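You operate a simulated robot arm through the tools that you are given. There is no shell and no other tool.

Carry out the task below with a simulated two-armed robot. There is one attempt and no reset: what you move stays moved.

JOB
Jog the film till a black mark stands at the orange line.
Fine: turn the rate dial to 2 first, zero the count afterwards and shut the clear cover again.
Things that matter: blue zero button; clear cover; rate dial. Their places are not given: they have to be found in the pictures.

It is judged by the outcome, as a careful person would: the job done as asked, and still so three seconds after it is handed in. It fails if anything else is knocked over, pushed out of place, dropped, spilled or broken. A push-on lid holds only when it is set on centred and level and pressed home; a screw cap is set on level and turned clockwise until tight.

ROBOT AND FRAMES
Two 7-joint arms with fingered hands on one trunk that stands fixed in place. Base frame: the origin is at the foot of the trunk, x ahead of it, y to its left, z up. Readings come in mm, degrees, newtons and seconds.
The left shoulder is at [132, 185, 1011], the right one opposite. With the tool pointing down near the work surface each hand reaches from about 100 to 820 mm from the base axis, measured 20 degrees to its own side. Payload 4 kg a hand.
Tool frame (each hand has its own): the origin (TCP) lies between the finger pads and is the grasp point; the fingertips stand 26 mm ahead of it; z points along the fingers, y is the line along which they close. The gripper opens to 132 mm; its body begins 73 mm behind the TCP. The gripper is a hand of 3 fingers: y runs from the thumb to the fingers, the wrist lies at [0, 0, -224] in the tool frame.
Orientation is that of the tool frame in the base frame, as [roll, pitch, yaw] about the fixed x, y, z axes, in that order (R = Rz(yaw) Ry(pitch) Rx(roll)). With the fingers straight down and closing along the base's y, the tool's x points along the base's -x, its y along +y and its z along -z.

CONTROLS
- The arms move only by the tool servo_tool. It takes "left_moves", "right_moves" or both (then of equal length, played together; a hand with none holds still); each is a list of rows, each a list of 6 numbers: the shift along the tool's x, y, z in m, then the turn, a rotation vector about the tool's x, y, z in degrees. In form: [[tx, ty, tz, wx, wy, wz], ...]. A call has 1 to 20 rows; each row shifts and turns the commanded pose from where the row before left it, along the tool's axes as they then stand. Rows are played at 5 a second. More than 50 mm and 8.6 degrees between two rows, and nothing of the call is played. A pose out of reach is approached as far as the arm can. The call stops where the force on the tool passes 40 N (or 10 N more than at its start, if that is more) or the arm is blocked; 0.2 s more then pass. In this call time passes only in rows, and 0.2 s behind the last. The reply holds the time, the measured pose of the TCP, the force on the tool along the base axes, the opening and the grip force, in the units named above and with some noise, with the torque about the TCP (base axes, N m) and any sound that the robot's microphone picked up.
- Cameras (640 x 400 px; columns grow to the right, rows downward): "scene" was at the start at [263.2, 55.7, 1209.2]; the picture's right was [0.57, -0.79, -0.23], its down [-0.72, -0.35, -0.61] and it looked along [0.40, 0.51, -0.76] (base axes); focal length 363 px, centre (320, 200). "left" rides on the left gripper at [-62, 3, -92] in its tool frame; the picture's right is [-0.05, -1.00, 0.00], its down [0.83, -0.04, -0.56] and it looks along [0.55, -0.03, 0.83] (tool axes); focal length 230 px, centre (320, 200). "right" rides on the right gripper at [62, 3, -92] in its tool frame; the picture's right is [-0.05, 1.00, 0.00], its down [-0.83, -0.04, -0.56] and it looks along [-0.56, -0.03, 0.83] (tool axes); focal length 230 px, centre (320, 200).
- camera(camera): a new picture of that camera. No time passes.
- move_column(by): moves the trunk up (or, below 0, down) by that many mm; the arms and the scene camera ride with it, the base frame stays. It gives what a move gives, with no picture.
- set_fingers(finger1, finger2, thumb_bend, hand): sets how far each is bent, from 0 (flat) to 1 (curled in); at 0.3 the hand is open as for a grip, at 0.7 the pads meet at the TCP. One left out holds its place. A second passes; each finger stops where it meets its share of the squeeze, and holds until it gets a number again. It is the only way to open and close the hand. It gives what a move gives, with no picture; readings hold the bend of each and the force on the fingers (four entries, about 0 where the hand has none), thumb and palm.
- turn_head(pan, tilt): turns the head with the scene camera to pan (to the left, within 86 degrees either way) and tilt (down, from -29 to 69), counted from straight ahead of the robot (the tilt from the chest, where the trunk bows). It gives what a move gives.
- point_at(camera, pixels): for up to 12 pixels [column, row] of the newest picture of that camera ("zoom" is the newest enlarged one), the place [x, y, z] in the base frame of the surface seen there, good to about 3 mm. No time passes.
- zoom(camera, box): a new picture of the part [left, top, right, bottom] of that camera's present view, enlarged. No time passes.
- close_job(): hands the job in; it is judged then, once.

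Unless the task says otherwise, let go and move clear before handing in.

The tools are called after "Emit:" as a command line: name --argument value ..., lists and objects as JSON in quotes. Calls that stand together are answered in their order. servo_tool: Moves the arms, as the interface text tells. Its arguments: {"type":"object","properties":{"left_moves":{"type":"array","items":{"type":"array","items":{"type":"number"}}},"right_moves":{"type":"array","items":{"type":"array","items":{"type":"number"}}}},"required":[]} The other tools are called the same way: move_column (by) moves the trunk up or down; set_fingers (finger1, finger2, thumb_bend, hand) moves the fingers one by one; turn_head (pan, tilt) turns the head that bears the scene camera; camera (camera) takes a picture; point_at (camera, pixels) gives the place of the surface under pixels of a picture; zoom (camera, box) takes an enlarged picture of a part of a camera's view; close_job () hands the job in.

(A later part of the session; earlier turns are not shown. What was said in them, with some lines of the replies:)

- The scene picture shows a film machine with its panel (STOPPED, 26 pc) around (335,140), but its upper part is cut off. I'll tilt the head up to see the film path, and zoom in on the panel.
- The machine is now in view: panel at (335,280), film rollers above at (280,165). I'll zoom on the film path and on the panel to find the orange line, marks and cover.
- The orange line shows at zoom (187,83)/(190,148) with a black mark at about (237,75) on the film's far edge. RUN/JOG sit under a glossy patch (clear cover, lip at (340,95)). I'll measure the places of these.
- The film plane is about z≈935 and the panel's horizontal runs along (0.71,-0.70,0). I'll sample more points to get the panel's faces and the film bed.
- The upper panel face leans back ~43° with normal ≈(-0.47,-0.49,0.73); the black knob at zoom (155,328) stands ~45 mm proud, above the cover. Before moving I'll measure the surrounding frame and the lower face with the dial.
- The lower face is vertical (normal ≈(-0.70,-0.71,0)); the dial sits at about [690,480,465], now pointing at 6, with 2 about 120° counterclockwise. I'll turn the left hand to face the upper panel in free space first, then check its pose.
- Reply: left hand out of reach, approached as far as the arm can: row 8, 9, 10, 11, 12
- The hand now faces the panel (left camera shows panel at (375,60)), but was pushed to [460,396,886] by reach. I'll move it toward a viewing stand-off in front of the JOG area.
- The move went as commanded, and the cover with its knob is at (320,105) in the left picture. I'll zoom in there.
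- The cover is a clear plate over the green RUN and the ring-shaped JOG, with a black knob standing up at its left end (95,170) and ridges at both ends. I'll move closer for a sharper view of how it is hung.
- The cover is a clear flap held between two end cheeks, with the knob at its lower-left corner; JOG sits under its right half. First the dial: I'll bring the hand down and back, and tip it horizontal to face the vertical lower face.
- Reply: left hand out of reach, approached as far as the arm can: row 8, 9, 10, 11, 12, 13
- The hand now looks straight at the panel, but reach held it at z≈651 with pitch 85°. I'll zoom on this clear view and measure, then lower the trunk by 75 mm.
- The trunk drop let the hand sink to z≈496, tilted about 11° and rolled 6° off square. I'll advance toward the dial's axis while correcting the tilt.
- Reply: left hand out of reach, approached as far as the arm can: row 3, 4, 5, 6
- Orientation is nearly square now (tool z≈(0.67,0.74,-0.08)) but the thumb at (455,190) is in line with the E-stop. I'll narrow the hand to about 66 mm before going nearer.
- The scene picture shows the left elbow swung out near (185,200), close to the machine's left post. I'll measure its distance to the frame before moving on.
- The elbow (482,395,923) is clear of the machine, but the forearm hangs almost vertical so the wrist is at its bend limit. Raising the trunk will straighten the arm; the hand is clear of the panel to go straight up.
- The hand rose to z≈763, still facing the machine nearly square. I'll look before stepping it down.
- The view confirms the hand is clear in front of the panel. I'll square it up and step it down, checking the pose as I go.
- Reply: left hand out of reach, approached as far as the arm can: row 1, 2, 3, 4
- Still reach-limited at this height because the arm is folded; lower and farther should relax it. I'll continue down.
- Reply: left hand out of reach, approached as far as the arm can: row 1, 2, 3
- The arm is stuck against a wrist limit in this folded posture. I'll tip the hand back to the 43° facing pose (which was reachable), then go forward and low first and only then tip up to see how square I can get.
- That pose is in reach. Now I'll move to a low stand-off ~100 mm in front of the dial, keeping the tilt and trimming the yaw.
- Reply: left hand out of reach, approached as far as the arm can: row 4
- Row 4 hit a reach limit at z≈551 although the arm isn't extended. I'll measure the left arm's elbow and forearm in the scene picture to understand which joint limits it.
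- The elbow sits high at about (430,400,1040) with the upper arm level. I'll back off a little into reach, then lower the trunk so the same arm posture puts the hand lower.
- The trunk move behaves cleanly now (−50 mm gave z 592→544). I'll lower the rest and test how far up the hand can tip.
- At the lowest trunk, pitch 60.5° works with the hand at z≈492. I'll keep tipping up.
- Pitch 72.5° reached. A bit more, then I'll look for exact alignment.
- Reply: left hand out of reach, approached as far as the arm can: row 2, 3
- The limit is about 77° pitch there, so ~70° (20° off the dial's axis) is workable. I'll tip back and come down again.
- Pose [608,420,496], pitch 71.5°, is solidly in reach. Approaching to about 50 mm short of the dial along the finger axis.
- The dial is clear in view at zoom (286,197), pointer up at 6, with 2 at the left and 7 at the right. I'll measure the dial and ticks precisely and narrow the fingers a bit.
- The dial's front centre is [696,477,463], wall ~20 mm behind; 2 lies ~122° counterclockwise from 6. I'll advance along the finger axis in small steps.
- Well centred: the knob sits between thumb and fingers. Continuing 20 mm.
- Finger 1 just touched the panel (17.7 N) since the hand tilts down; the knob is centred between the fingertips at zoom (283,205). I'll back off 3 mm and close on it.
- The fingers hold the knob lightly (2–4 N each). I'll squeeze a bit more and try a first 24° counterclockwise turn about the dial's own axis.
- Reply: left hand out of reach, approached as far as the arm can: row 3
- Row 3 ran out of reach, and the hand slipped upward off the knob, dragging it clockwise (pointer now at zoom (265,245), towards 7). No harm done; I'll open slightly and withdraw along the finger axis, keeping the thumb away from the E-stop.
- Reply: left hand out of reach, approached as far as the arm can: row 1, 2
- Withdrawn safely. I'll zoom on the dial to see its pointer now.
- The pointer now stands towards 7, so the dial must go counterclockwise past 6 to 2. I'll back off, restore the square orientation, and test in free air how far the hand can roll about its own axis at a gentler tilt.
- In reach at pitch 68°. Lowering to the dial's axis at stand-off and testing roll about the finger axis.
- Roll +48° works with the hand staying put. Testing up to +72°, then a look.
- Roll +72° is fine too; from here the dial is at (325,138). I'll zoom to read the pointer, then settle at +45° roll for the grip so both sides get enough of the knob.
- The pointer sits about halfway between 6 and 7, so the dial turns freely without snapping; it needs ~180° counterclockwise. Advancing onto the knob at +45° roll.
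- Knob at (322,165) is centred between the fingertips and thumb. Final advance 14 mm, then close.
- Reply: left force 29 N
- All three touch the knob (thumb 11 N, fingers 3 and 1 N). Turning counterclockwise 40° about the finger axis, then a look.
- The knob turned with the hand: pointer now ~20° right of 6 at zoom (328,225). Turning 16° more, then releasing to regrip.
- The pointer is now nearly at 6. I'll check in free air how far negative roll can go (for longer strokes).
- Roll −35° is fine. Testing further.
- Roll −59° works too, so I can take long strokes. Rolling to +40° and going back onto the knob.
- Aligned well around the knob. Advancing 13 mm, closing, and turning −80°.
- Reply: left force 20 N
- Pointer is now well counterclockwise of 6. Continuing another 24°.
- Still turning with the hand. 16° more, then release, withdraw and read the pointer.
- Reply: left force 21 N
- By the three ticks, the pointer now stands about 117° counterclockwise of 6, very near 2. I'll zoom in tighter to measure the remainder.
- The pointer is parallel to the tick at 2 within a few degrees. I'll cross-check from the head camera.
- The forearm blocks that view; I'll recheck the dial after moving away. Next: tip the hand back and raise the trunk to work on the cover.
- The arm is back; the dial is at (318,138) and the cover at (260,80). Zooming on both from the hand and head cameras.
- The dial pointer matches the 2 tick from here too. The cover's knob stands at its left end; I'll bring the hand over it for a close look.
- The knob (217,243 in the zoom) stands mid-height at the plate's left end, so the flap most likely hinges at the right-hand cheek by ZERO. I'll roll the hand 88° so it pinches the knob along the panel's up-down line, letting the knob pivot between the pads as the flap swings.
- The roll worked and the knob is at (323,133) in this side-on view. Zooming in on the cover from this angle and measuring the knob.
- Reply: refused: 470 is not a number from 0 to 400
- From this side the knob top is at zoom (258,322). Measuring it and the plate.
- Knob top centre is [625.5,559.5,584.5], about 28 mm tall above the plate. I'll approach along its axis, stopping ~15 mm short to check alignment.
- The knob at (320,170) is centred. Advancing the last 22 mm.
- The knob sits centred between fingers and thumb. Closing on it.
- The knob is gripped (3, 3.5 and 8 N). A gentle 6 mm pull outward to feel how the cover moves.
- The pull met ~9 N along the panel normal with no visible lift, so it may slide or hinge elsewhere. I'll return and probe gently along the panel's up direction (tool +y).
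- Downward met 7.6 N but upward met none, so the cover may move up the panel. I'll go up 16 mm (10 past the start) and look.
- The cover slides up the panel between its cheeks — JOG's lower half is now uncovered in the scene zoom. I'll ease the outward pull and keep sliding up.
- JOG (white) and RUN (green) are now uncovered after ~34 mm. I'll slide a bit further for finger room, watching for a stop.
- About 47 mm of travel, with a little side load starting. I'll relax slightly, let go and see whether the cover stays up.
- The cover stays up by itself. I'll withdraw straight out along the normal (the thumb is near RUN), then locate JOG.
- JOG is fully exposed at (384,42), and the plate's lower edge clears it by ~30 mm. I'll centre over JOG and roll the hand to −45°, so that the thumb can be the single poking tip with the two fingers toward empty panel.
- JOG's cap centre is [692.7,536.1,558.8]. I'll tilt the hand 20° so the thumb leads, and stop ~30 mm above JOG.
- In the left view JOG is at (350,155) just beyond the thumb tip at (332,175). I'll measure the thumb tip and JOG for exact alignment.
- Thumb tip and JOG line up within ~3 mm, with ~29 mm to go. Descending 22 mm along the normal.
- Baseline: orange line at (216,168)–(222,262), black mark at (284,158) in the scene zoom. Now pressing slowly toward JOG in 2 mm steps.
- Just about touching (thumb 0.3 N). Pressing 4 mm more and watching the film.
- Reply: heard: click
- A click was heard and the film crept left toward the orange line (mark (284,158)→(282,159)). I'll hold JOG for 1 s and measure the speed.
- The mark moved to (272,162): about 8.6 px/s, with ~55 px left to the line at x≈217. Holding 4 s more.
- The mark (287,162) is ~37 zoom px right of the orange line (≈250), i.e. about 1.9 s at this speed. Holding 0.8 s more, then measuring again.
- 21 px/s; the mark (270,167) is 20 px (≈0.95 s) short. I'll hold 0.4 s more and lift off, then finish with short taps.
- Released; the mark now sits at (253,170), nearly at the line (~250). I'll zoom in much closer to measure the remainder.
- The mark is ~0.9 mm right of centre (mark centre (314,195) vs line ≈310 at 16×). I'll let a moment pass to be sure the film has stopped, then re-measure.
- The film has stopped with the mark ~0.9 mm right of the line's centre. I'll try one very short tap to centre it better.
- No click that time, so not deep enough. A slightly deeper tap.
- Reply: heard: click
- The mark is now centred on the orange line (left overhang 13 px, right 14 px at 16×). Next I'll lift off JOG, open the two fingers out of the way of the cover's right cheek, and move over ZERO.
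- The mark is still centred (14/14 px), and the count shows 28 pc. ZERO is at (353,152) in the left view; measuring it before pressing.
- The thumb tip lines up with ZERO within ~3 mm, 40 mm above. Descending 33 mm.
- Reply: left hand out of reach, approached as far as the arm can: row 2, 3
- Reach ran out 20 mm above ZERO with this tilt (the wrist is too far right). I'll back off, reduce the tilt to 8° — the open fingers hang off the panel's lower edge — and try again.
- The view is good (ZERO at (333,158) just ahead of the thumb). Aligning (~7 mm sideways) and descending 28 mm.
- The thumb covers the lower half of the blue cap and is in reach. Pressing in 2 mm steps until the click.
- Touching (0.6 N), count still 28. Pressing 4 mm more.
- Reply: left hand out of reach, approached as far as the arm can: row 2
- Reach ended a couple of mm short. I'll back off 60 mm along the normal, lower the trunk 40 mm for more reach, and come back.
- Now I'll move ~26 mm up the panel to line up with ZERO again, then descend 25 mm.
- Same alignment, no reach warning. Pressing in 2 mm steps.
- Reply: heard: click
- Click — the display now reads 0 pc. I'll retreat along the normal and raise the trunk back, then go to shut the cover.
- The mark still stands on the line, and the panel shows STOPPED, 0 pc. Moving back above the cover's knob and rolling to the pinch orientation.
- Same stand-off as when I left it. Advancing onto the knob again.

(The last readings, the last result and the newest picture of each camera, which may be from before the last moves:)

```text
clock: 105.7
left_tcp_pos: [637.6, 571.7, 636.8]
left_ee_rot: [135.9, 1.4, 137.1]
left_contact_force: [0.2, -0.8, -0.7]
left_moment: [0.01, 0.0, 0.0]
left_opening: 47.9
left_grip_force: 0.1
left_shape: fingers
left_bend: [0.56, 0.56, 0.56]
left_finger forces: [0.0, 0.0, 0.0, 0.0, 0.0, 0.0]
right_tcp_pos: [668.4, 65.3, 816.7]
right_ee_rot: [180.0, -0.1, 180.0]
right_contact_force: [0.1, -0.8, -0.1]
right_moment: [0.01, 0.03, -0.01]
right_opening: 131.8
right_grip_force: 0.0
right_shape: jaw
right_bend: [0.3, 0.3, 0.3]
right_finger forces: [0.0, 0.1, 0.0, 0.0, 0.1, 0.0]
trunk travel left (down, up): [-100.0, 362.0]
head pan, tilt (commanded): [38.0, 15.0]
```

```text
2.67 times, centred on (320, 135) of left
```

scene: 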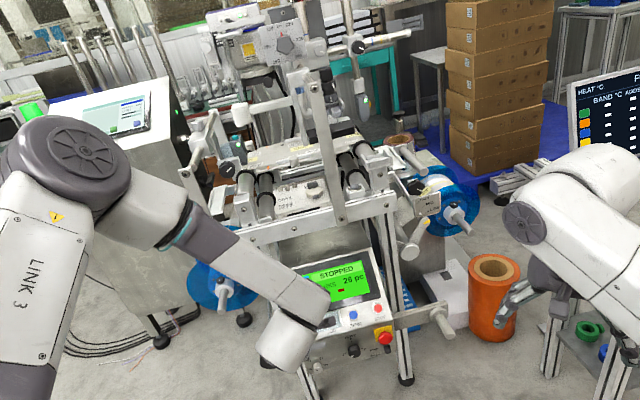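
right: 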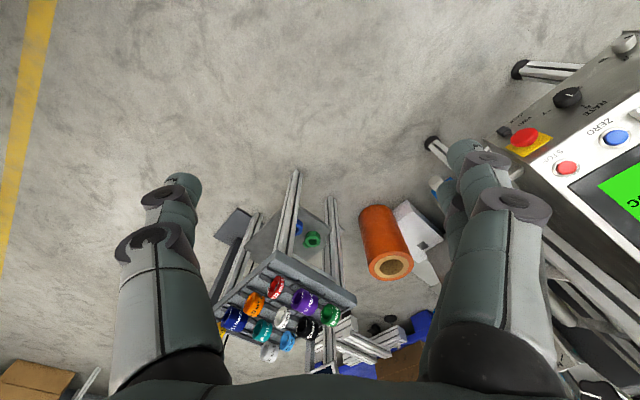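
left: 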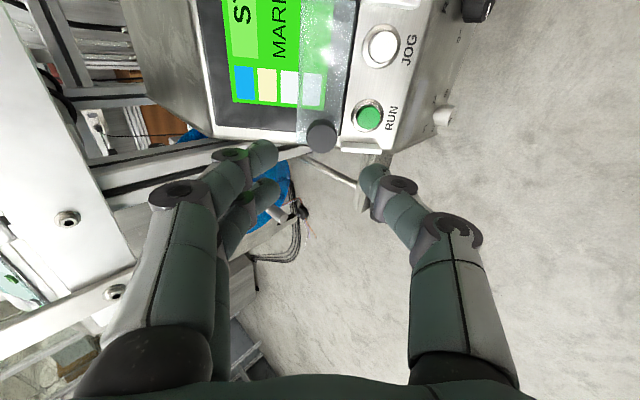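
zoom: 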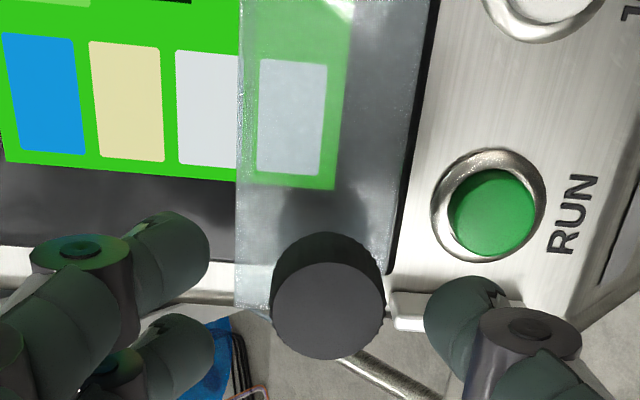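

Knob at (328,310) lies between fingers and thumb. Final 14 mm and close.

Emit:
servo_tool --left_moves '[[0, -0.001, 0.007, 0, 0, 0], [0, -0.001, 0.007, 0, 0, 0]]'

Emit:
set_fingers --hand "left" --finger1 0.69 --finger2 0.69 --thumb_bend 0.7

Emit:
zoom --camera "left" --box '[200, 60, 440, 210]'

```text
clock: 106.3
left_tcp_pos: [644.1, 576.9, 626.3]
left_ee_rot: [135.9, 1.3, 137.0]
left_contact_force: [-0.1, 0.9, 0.1]
left_moment: [0.03, -0.04, -0.01]
left_opening: 48.2
left_grip_force: 0.1
left_shape: fingers
left_bend: [0.56, 0.56, 0.56]
left_finger forces: [0.0, 0.0, 0.0, 0.0, 0.0, 0.0]
right_tcp_pos: [667.9, 64.7, 816.4]
right_ee_rot: [-180.0, -0.1, -180.0]
right_contact_force: [0.2, 0.2, 0.0]
right_moment: [0.0, 0.04, 0.03]
right_opening: 132.3
right_grip_force: 0.1
right_shape: jaw
right_bend: [0.3, 0.3, 0.3]
right_finger forces: [0.0, 0.1, 0.0, 0.0, 0.0, 0.0]
trunk travel left (down, up): [-100.0, 362.0]
head pan, tilt (commanded): [38.0, 15.0]
```

```text
clock: 107.3
left_tcp_pos: [642.8, 577.6, 625.8]
left_ee_rot: [136.0, 1.3, 137.0]
left_contact_force: [-0.1, 0.1, -1.9]
left_moment: [-0.03, 0.03, 0.02]
left_opening: 20.0
left_grip_force: 6.7
left_shape: fingers
left_bend: [0.66, 0.64, 0.66]
left_finger forces: [2.4, 3.7, 0.0, 0.0, 8.0, 0.1]
right_tcp_pos: [669.4, 66.3, 816.0]
right_ee_rot: [-179.9, -0.1, 179.9]
right_contact_force: [0.0, 0.5, -1.5]
right_moment: [0.04, 0.0, -0.03]
right_opening: 131.9
right_grip_force: 0.0
right_shape: jaw
right_bend: [0.3, 0.3, 0.3]
right_finger forces: [0.0, 0.2, 0.1, 0.0, 0.0, 0.0]
trunk travel left (down, up): [-100.0, 362.0]
head pan, tilt (commanded): [38.0, 15.0]
```

```text
2.67 times, centred on (320, 135) of left
```

zoom: 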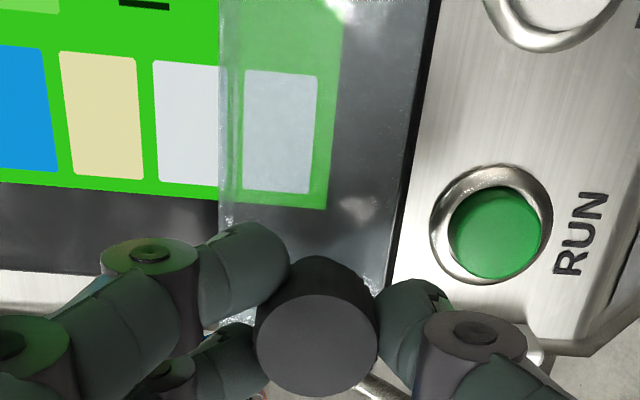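

Gripped again (2–8 N). Sliding the cover down the panel, pausing short of the end.

Emit:
servo_tool --left_moves '[[0.0002, -0.006, 0, 0, 0, 0], [0.0002, -0.006, 0, 0, 0, 0], [0.0002, -0.006, 0, 0, 0, 0], [0.0002, -0.006, 0, 0, 0, 0], [0.0002, -0.006, 0, 0, 0, 0], [0.0002, -0.006, 0, 0, 0, 0]]'

Emit:
zoom --camera "left" --box '[200, 0, 440, 230]'

```text
clock: 108.7
left_tcp_pos: [625.0, 558.3, 600.3]
left_ee_rot: [135.9, 1.3, 137.2]
left_contact_force: [2.3, 2.5, -4.6]
left_moment: [0.04, -0.02, 0.0]
left_opening: 19.9
left_grip_force: 6.9
left_shape: fingers
left_bend: [0.66, 0.64, 0.66]
left_finger forces: [2.5, 4.1, 0.0, 0.0, 6.6, 0.0]
right_tcp_pos: [669.0, 65.7, 815.9]
right_ee_rot: [-180.0, -0.1, -179.9]
right_contact_force: [0.1, 0.8, -0.4]
right_moment: [-0.01, -0.04, -0.02]
right_opening: 131.6
right_grip_force: 0.1
right_shape: jaw
right_bend: [0.3, 0.3, 0.3]
right_finger forces: [0.0, 0.0, 0.1, 0.0, 0.0, 0.1]
trunk travel left (down, up): [-100.0, 362.0]
head pan, tilt (commanded): [38.0, 15.0]
```

```text
1.74 times, centred on (320, 115) of left
```

zoom: 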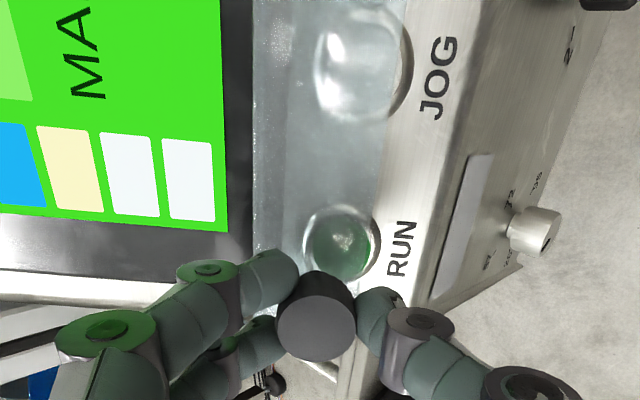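

The cover follows; about 11 mm to go. Continuing until it meets its stop.

Emit:
servo_tool --left_moves '[[0.0001, -0.004, 0, 0, 0, 0], [0.0001, -0.004, 0, 0, 0, 0], [0, -0.003, 0, 0, 0, 0]]'

Emit:
servo_tool --left_moves '[[0, -0.002, 0, 0, 0, 0], [0, -0.002, 0, 0, 0, 0]]'

Emit:
zoom --camera "left" --box '[200, 0, 440, 230]'

```text
clock: 109.5
left_tcp_pos: [619.3, 553.6, 592.7]
left_ee_rot: [136.0, 1.4, 137.1]
left_contact_force: [4.0, 4.6, -6.2]
left_moment: [0.01, 0.0, 0.0]
left_opening: 20.4
left_grip_force: 6.6
left_shape: fingers
left_bend: [0.66, 0.64, 0.66]
left_finger forces: [2.4, 3.9, 0.0, 0.0, 6.6, 0.0]
right_tcp_pos: [669.2, 65.7, 815.5]
right_ee_rot: [-179.8, -0.1, 180.0]
right_contact_force: [-0.4, -0.8, 0.2]
right_moment: [0.0, 0.02, 0.0]
right_opening: 131.8
right_grip_force: 0.1
right_shape: jaw
right_bend: [0.3, 0.3, 0.3]
right_finger forces: [0.0, 0.1, 0.1, 0.1, 0.0, 0.0]
trunk travel left (down, up): [-100.0, 362.0]
head pan, tilt (commanded): [38.0, 15.0]
```

```text
clock: 110.1
left_tcp_pos: [617.7, 550.1, 590.4]
left_ee_rot: [135.9, 1.2, 136.9]
left_contact_force: [4.4, 6.5, -1.5]
left_moment: [0.04, -0.04, -0.01]
left_opening: 19.8
left_grip_force: 6.9
left_shape: fingers
left_bend: [0.65, 0.63, 0.67]
left_finger forces: [3.5, 5.7, 0.0, 0.1, 4.4, 0.0]
right_tcp_pos: [669.1, 66.1, 816.1]
right_ee_rot: [-180.0, -0.1, 180.0]
right_contact_force: [0.5, -0.6, 0.3]
right_moment: [0.0, -0.02, -0.01]
right_opening: 132.0
right_grip_force: 0.1
right_shape: jaw
right_bend: [0.3, 0.3, 0.3]
right_finger forces: [0.0, 0.0, 0.0, 0.0, 0.0, 0.1]
trunk travel left (down, up): [-100.0, 362.0]
head pan, tilt (commanded): [38.0, 15.0]
```

```text
1.74 times, centred on (320, 115) of left
```

zoom: 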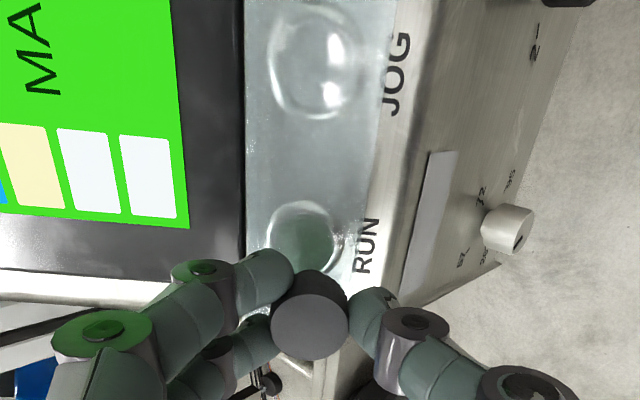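

A 4.6 N reaction up the panel shows it is at the stop (JOG and RUN covered again). One more small push to confirm, then release.

Emit:
servo_tool --left_moves '[[0, -0.002, 0, 0, 0, 0], [0, -0.001, 0, 0, 0, 0]]'

Emit:
servo_tool --left_moves '[[0, 0.004, 0.001, 0, 0, 0]]'

Emit:
set_fingers --hand "left" --finger1 0.55 --finger2 0.55 --thumb_bend 0.55

Emit:
servo_tool --left_moves '[[0, 0, -0.02, 0, 0, 0], [0, 0, -0.03, 0, 0, 0], [0, 0, -0.03, 0, 0, 0]]'

Emit:
camera --camera "left"

```text
clock: 110.7
left_tcp_pos: [616.8, 549.1, 587.4]
left_ee_rot: [135.8, 1.5, 137.1]
left_contact_force: [2.7, 8.1, 5.7]
left_moment: [0.22, -0.12, 0.04]
left_opening: 19.7
left_grip_force: 7.9
left_shape: fingers
left_bend: [0.64, 0.62, 0.68]
left_finger forces: [4.5, 8.1, 0.1, 0.0, 2.9, 0.0]
right_tcp_pos: [668.6, 64.2, 815.9]
right_ee_rot: [-180.0, -0.1, -180.0]
right_contact_force: [0.9, 0.4, 0.2]
right_moment: [0.0, -0.01, 0.02]
right_opening: 132.0
right_grip_force: 0.0
right_shape: jaw
right_bend: [0.3, 0.3, 0.3]
right_finger forces: [0.0, 0.1, 0.1, 0.1, 0.1, 0.1]
trunk travel left (down, up): [-100.0, 362.0]
head pan, tilt (commanded): [38.0, 15.0]
```

```text
clock: 111.1
left_tcp_pos: [617.7, 551.1, 590.9]
left_ee_rot: [136.1, 1.3, 137.1]
left_contact_force: [-2.2, 2.6, 3.1]
left_moment: [0.12, -0.03, 0.08]
left_opening: 19.2
left_grip_force: 8.6
left_shape: fingers
left_bend: [0.65, 0.63, 0.68]
left_finger forces: [3.2, 6.5, 0.0, 0.0, 6.2, 0.0]
right_tcp_pos: [669.4, 64.6, 817.1]
right_ee_rot: [-180.0, 0.1, 180.0]
right_contact_force: [0.6, 0.3, -0.2]
right_moment: [-0.01, 0.0, 0.01]
right_opening: 131.8
right_grip_force: 0.0
right_shape: jaw
right_bend: [0.3, 0.3, 0.3]
right_finger forces: [0.0, 0.0, 0.0, 0.0, 0.1, 0.0]
trunk travel left (down, up): [-100.0, 362.0]
head pan, tilt (commanded): [38.0, 15.0]
```

```text
clock: 112.1
left_tcp_pos: [618.6, 550.4, 591.2]
left_ee_rot: [135.9, 1.3, 137.0]
left_contact_force: [-0.1, 0.4, 0.2]
left_moment: [0.0, -0.03, 0.0]
left_opening: 50.6
left_grip_force: 0.1
left_shape: fingers
left_bend: [0.55, 0.55, 0.55]
left_finger forces: [0.0, 0.0, 0.0, 0.1, 0.1, 0.1]
right_tcp_pos: [669.8, 64.3, 817.7]
right_ee_rot: [-179.9, -0.1, 180.0]
right_contact_force: [0.2, 0.0, 0.6]
right_moment: [-0.02, -0.02, 0.03]
right_opening: 131.9
right_grip_force: 0.1
right_shape: jaw
right_bend: [0.3, 0.3, 0.3]
right_finger forces: [0.1, 0.0, 0.0, 0.0, 0.0, 0.0]
trunk travel left (down, up): [-100.0, 362.0]
head pan, tilt (commanded): [38.0, 15.0]
```

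```text
clock: 112.9
left_tcp_pos: [579.6, 513.0, 648.1]
left_ee_rot: [135.9, 1.4, 136.9]
left_contact_force: [0.0, -0.1, 0.1]
left_moment: [-0.02, 0.01, -0.01]
left_opening: 50.4
left_grip_force: 0.0
left_shape: fingers
left_bend: [0.55, 0.55, 0.55]
left_finger forces: [0.0, 0.0, 0.0, 0.0, 0.0, 0.1]
right_tcp_pos: [669.1, 65.8, 816.0]
right_ee_rot: [-180.0, 0.0, 179.9]
right_contact_force: [-0.3, -0.4, 0.1]
right_moment: [0.01, -0.04, -0.03]
right_opening: 132.1
right_grip_force: 0.1
right_shape: jaw
right_bend: [0.3, 0.3, 0.3]
right_finger forces: [0.0, 0.0, 0.0, 0.1, 0.0, 0.1]
trunk travel left (down, up): [-100.0, 362.0]
head pan, tilt (commanded): [38.0, 15.0]
```

```text
taken
```

left: 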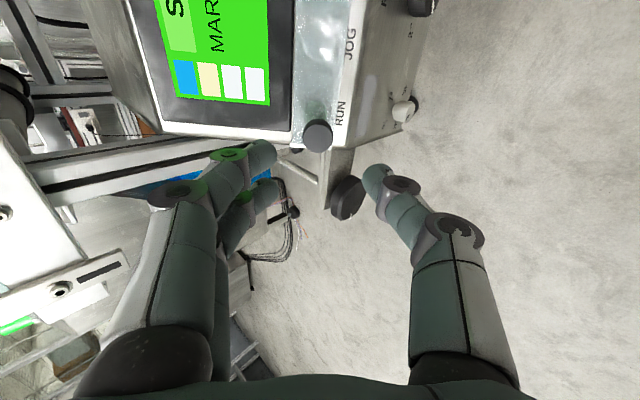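

The cover lies closed as at the start. I'll roll back, pull the arm well clear, and inspect everything.

Emit:
servo_tool --left_moves '[[0, 0, -0.03, 0, 0, 0], [0, 0, 0, 0, 0, -8], [0, 0, 0, 0, 0, -8], [0, 0, 0, 0, 0, -8], [0, 0, 0, 0, 0, -8], [0, 0, 0, 0, 0, -8], [0, 0, 0, 0, 0, -8], [0, 0, 0, 0, 0, -8], [0, 0, 0, 0, 0, -8], [0, 0, 0, 0, 0, -8], [0, 0, 0, 0, 0, -8], [0, 0, 0, 0, 0, -8]]'

Emit:
camera --camera "left"

Emit:
zoom --camera "left" --box '[270, 40, 520, 190]'

```text
clock: 115.5
left_tcp_pos: [564.3, 496.4, 669.6]
left_ee_rot: [-179.9, 44.1, -134.3]
left_contact_force: [0.1, 0.1, 0.9]
left_moment: [0.0, -0.01, 0.0]
left_opening: 50.7
left_grip_force: 0.1
left_shape: fingers
left_bend: [0.55, 0.55, 0.55]
left_finger forces: [0.0, 0.1, 0.1, 0.0, 0.0, 0.1]
right_tcp_pos: [669.2, 64.7, 816.5]
right_ee_rot: [179.9, -0.1, 180.0]
right_contact_force: [0.2, 0.6, 0.8]
right_moment: [0.01, -0.03, -0.02]
right_opening: 131.9
right_grip_force: 0.1
right_shape: jaw
right_bend: [0.3, 0.3, 0.3]
right_finger forces: [0.1, 0.0, 0.0, 0.0, 0.0, 0.0]
trunk travel left (down, up): [-100.0, 362.0]
head pan, tilt (commanded): [38.0, 15.0]
```

```text
taken
```

left: 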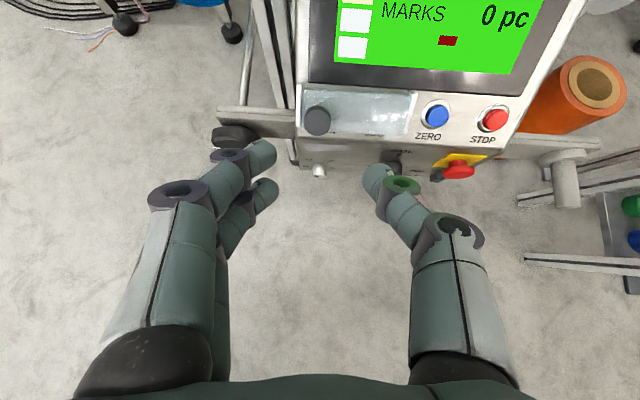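

```text
2.56 times, centred on (395, 115) of left
```

zoom: 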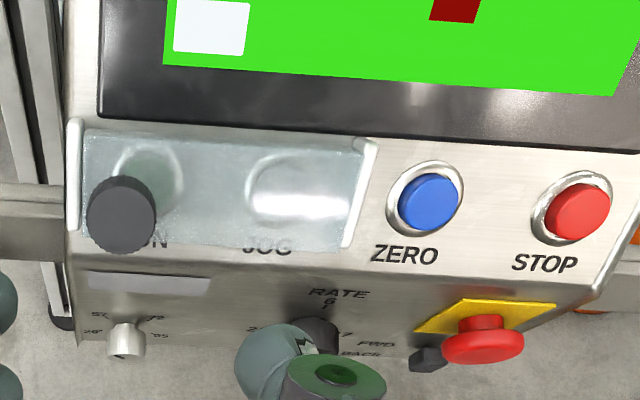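

Cover shut, 0 pc shown. Pulling the arm back for a clear head-camera view of the dial, cover and film.

Emit:
servo_tool --left_moves '[[0, 0, -0.04, 0, 0, 0], [0, 0, -0.04, 0, 0, 0], [0, 0, -0.04, 0, 0, 0], [0, 0.03, -0.02, 0, 6, 0], [0, 0.03, -0.02, 0, 6, 0], [0, 0.03, -0.02, 0, 6, 0], [0, 0.03, 0, 0, 6, 0]]'

Emit:
camera --camera "scene"

Emit:
zoom --camera "scene" --box '[260, 250, 420, 350]'

```text
clock: 117.1
left_tcp_pos: [394.3, 496.6, 805.0]
left_ee_rot: [-179.8, 20.1, -134.3]
left_contact_force: [1.3, 0.1, -0.3]
left_moment: [0.0, 0.01, -0.02]
left_opening: 50.8
left_grip_force: 0.1
left_shape: fingers
left_bend: [0.55, 0.55, 0.55]
left_finger forces: [0.0, 0.0, 0.1, 0.0, 0.0, 0.0]
right_tcp_pos: [668.0, 65.2, 817.8]
right_ee_rot: [180.0, -0.1, 180.0]
right_contact_force: [-0.6, 0.2, -0.3]
right_moment: [-0.02, 0.0, 0.02]
right_opening: 131.9
right_grip_force: 0.0
right_shape: jaw
right_bend: [0.3, 0.3, 0.3]
right_finger forces: [0.1, 0.1, 0.0, 0.0, 0.0, 0.1]
trunk travel left (down, up): [-100.0, 362.0]
head pan, tilt (commanded): [38.0, 15.0]
```

```text
taken
```

scene: 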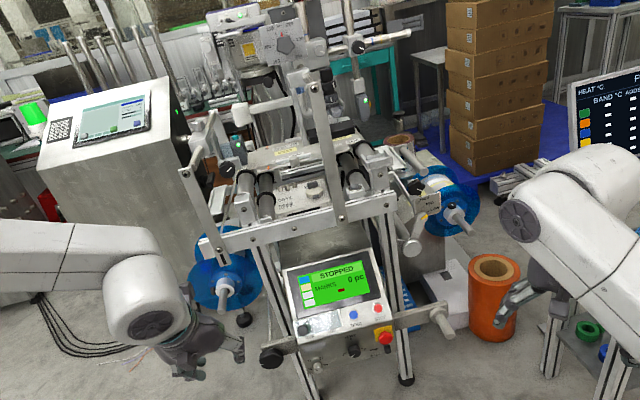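

```text
4.00 times, centred on (340, 300) of scene
```

zoom: 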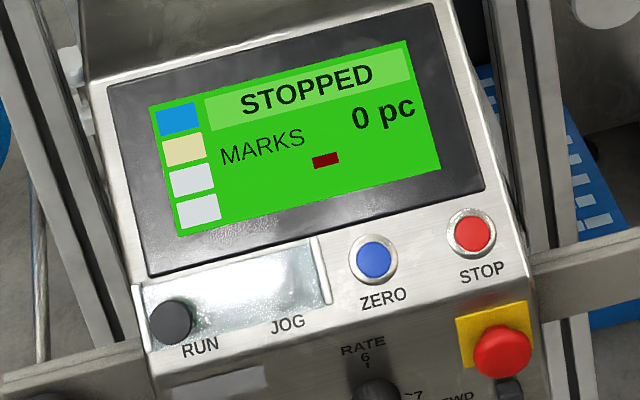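

Everything is in clear view now: STOPPED, 0 pc, cover closed over RUN/JOG. A last close look at the dial and at the mark against the orange line.

Emit:
zoom --camera "scene" --box '[320, 325, 400, 375]'

Emit:
zoom --camera "scene" --box '[262, 142, 282, 172]'

Emit:
zoom --camera "scene" --box '[290, 305, 360, 349]'

```text
8.00 times, centred on (360, 350) of scene
```

zoom: 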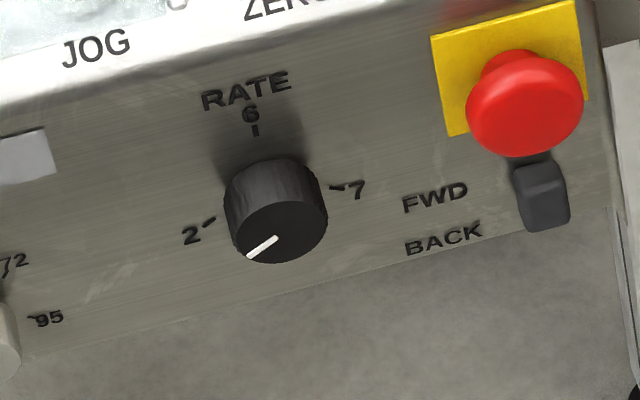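

```text
13.33 times, centred on (272, 157) of scene
```

zoom: 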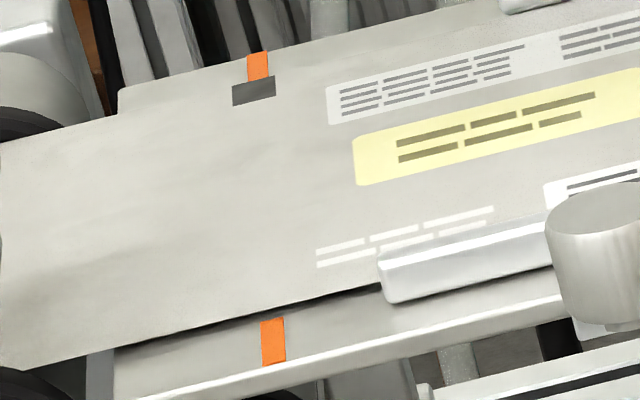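

```text
9.09 times, centred on (325, 327) of scene
```

zoom: 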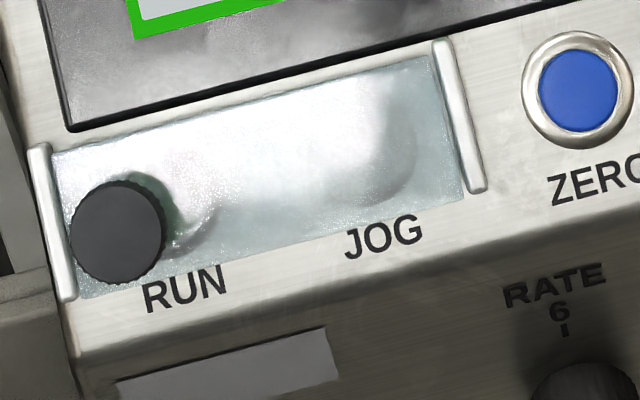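

The dial points at 2 and the cover is home, but the mark looks slightly left in this zoom. I'll re-check it with the same 16× view as before.

Emit:
zoom --camera "scene" --box '[260, 144, 276, 154]'

Emit:
zoom --camera "scene" --box '[264, 144, 274, 150]'

```text
16.00 times, centred on (268, 149) of scene
```

zoom: 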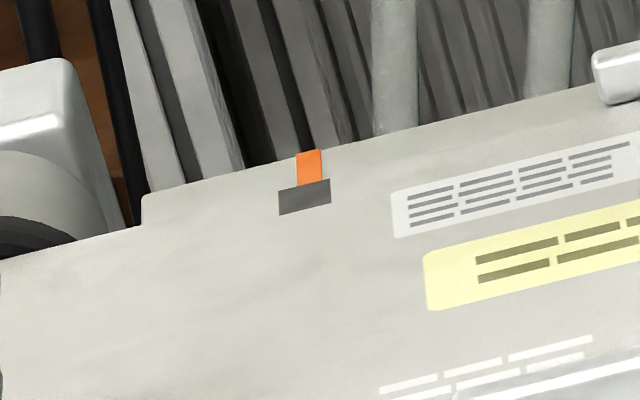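

```text
16.00 times, centred on (269, 147) of scene
```

zoom: 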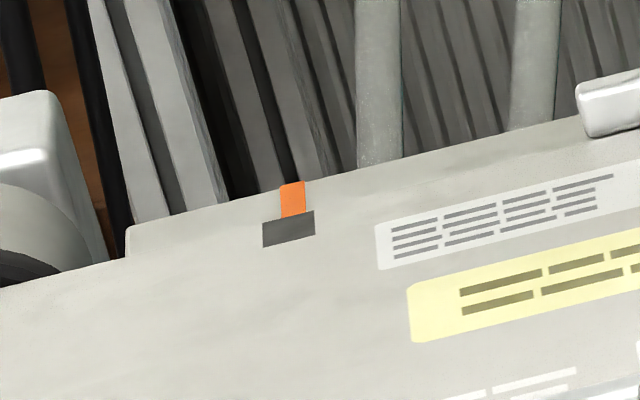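

The mark seems to have crept left by a few zoom px (overhang now 19/9 vs 14/14). I'll wait ~4 s and compare to see whether the film is still creeping.

Emit:
servo_tool --left_moves '[[0, 0, 0, 0, 0, 0], [0, 0, 0, 0, 0, 0], [0, 0, 0, 0, 0, 0], [0, 0, 0, 0, 0, 0], [0, 0, 0, 0, 0, 0], [0, 0, 0, 0, 0, 0], [0, 0, 0, 0, 0, 0], [0, 0, 0, 0, 0, 0], [0, 0, 0, 0, 0, 0], [0, 0, 0, 0, 0, 0], [0, 0, 0, 0, 0, 0], [0, 0, 0, 0, 0, 0], [0, 0, 0, 0, 0, 0], [0, 0, 0, 0, 0, 0], [0, 0, 0, 0, 0, 0], [0, 0, 0, 0, 0, 0], [0, 0, 0, 0, 0, 0], [0, 0, 0, 0, 0, 0], [0, 0, 0, 0, 0, 0], [0, 0, 0, 0, 0, 0]]'

Emit:
zoom --camera "scene" --box '[260, 144, 276, 154]'

```text
clock: 121.3
left_tcp_pos: [395.6, 496.3, 803.4]
left_ee_rot: [179.8, 20.2, -134.4]
left_contact_force: [0.3, -0.2, -0.1]
left_moment: [-0.02, 0.0, 0.02]
left_opening: 50.8
left_grip_force: 0.0
left_shape: fingers
left_bend: [0.55, 0.55, 0.55]
left_finger forces: [0.0, 0.0, 0.0, 0.0, 0.0, 0.0]
right_tcp_pos: [668.1, 64.9, 816.1]
right_ee_rot: [180.0, -0.2, -180.0]
right_contact_force: [0.2, -0.6, 0.7]
right_moment: [0.0, 0.01, 0.04]
right_opening: 131.7
right_grip_force: 0.0
right_shape: jaw
right_bend: [0.3, 0.3, 0.3]
right_finger forces: [0.0, 0.0, 0.1, 0.1, 0.1, 0.0]
trunk travel left (down, up): [-100.0, 362.0]
head pan, tilt (commanded): [38.0, 15.0]
```

```text
16.00 times, centred on (268, 149) of scene
```

zoom: 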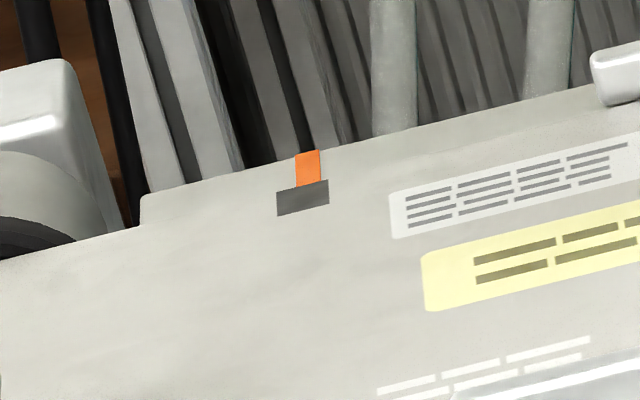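

No visible change over 4 s, so the film is at rest now; the mark's centre is ~6 zoom px (about 1 mm) left of the line. I'll verify with 3D points on both orange ticks and the mark.

Emit:
zoom --camera "scene" --box '[262, 142, 282, 172]'

Emit:
point_at --camera "zoom" --pixels '[[253, 60], [262, 60], [253, 72], [262, 72], [240, 92], [250, 92], [258, 90], [268, 88], [268, 330], [278, 330], [268, 350], [278, 350]]'

Emit:
point_at --camera "zoom" --pixels '[[253, 60], [262, 60], [253, 72], [262, 72], [240, 92], [250, 92], [258, 90], [268, 88], [268, 330], [278, 330], [268, 350], [278, 350]]'

```text
13.33 times, centred on (272, 157) of scene
```

zoom: 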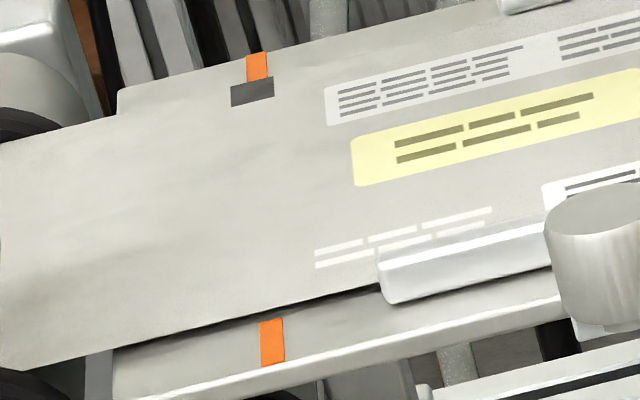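

```text
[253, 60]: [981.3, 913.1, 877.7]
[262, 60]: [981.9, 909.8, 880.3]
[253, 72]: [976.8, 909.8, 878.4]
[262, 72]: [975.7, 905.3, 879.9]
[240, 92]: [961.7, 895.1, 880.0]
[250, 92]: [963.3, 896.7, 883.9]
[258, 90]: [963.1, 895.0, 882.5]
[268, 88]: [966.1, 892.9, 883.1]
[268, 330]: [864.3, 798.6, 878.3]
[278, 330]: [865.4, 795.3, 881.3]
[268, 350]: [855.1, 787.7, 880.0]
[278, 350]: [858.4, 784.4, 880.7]
```

```text
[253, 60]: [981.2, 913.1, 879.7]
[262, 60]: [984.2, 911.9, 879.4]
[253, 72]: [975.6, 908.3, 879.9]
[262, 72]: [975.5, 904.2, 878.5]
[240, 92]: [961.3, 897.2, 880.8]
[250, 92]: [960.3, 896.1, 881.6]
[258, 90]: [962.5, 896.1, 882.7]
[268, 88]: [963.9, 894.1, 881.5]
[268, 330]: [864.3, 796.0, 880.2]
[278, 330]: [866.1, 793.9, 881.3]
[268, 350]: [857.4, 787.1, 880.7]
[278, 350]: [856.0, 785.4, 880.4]
```

By image and 3D points the orange line lies within the 10 mm mark, about 1–1.5 mm from its centre, and it's holding still; the dial reads 2 (pointer ≈118° vs 120°). One last check that nothing else on the panel was disturbed.

Emit:
zoom --camera "scene" --box '[250, 300, 410, 400]'

Emit:
zoom --camera "scene" --box '[260, 144, 276, 154]'

```text
4.00 times, centred on (330, 350) of scene
```

zoom: 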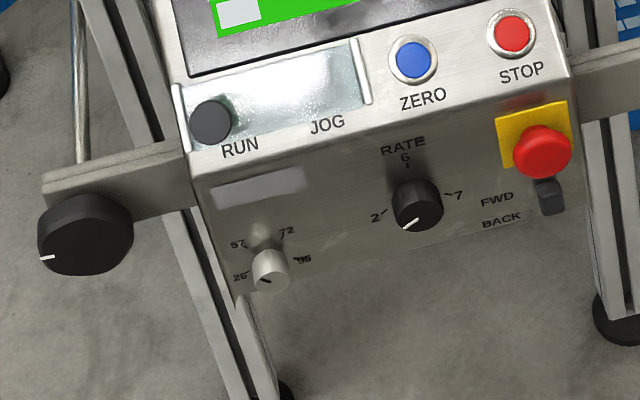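

```text
16.00 times, centred on (268, 149) of scene
```

zoom: 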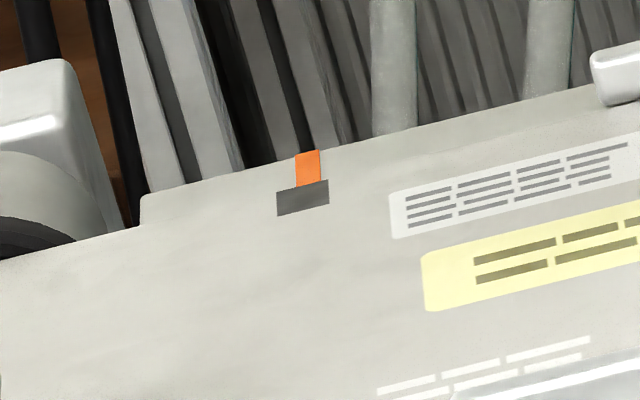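

Everything is as asked. The dial is at 2, a black mark stands across the orange line and the film is at rest. The count reads 0 pc, the cover is shut, and the other controls look undisturbed. The hand is clear, so I'm handing in.

Emit:
close_job

```text
The job is handed in.
```

The job is handed in. The film is stopped with a black mark on the orange line, but its centre is about 1 to 1.5 mm past the line.

- **Film:** A short last tap had the mark centred. It then shifted left by about 1 mm while I zeroed the count and shut the cover, and I don't know why. It showed no change over a 4 s wait before I handed in. I left it there because the line is still well within the 10 mm mark. Moving the film back would have meant reopening the cover and switching to BACK.
- **Rate dial:** It was set to 2 before any jogging. On my first try at turning it, the hand slipped and dragged it towards 7. I then turned it back round to 2, and the pointer is within a couple of degrees of the mark.
- **Count:** I pressed ZERO after jogging, and the display reads STOPPED, 0 pc.
- **Cover:** I slid it back down until it met its stop, so RUN and JOG are covered again.

Nothing was knocked over. RUN, STOP, the emergency stop, the FWD/BACK switch and the other knob were not used. The left hand was clear of the machine at hand-in.
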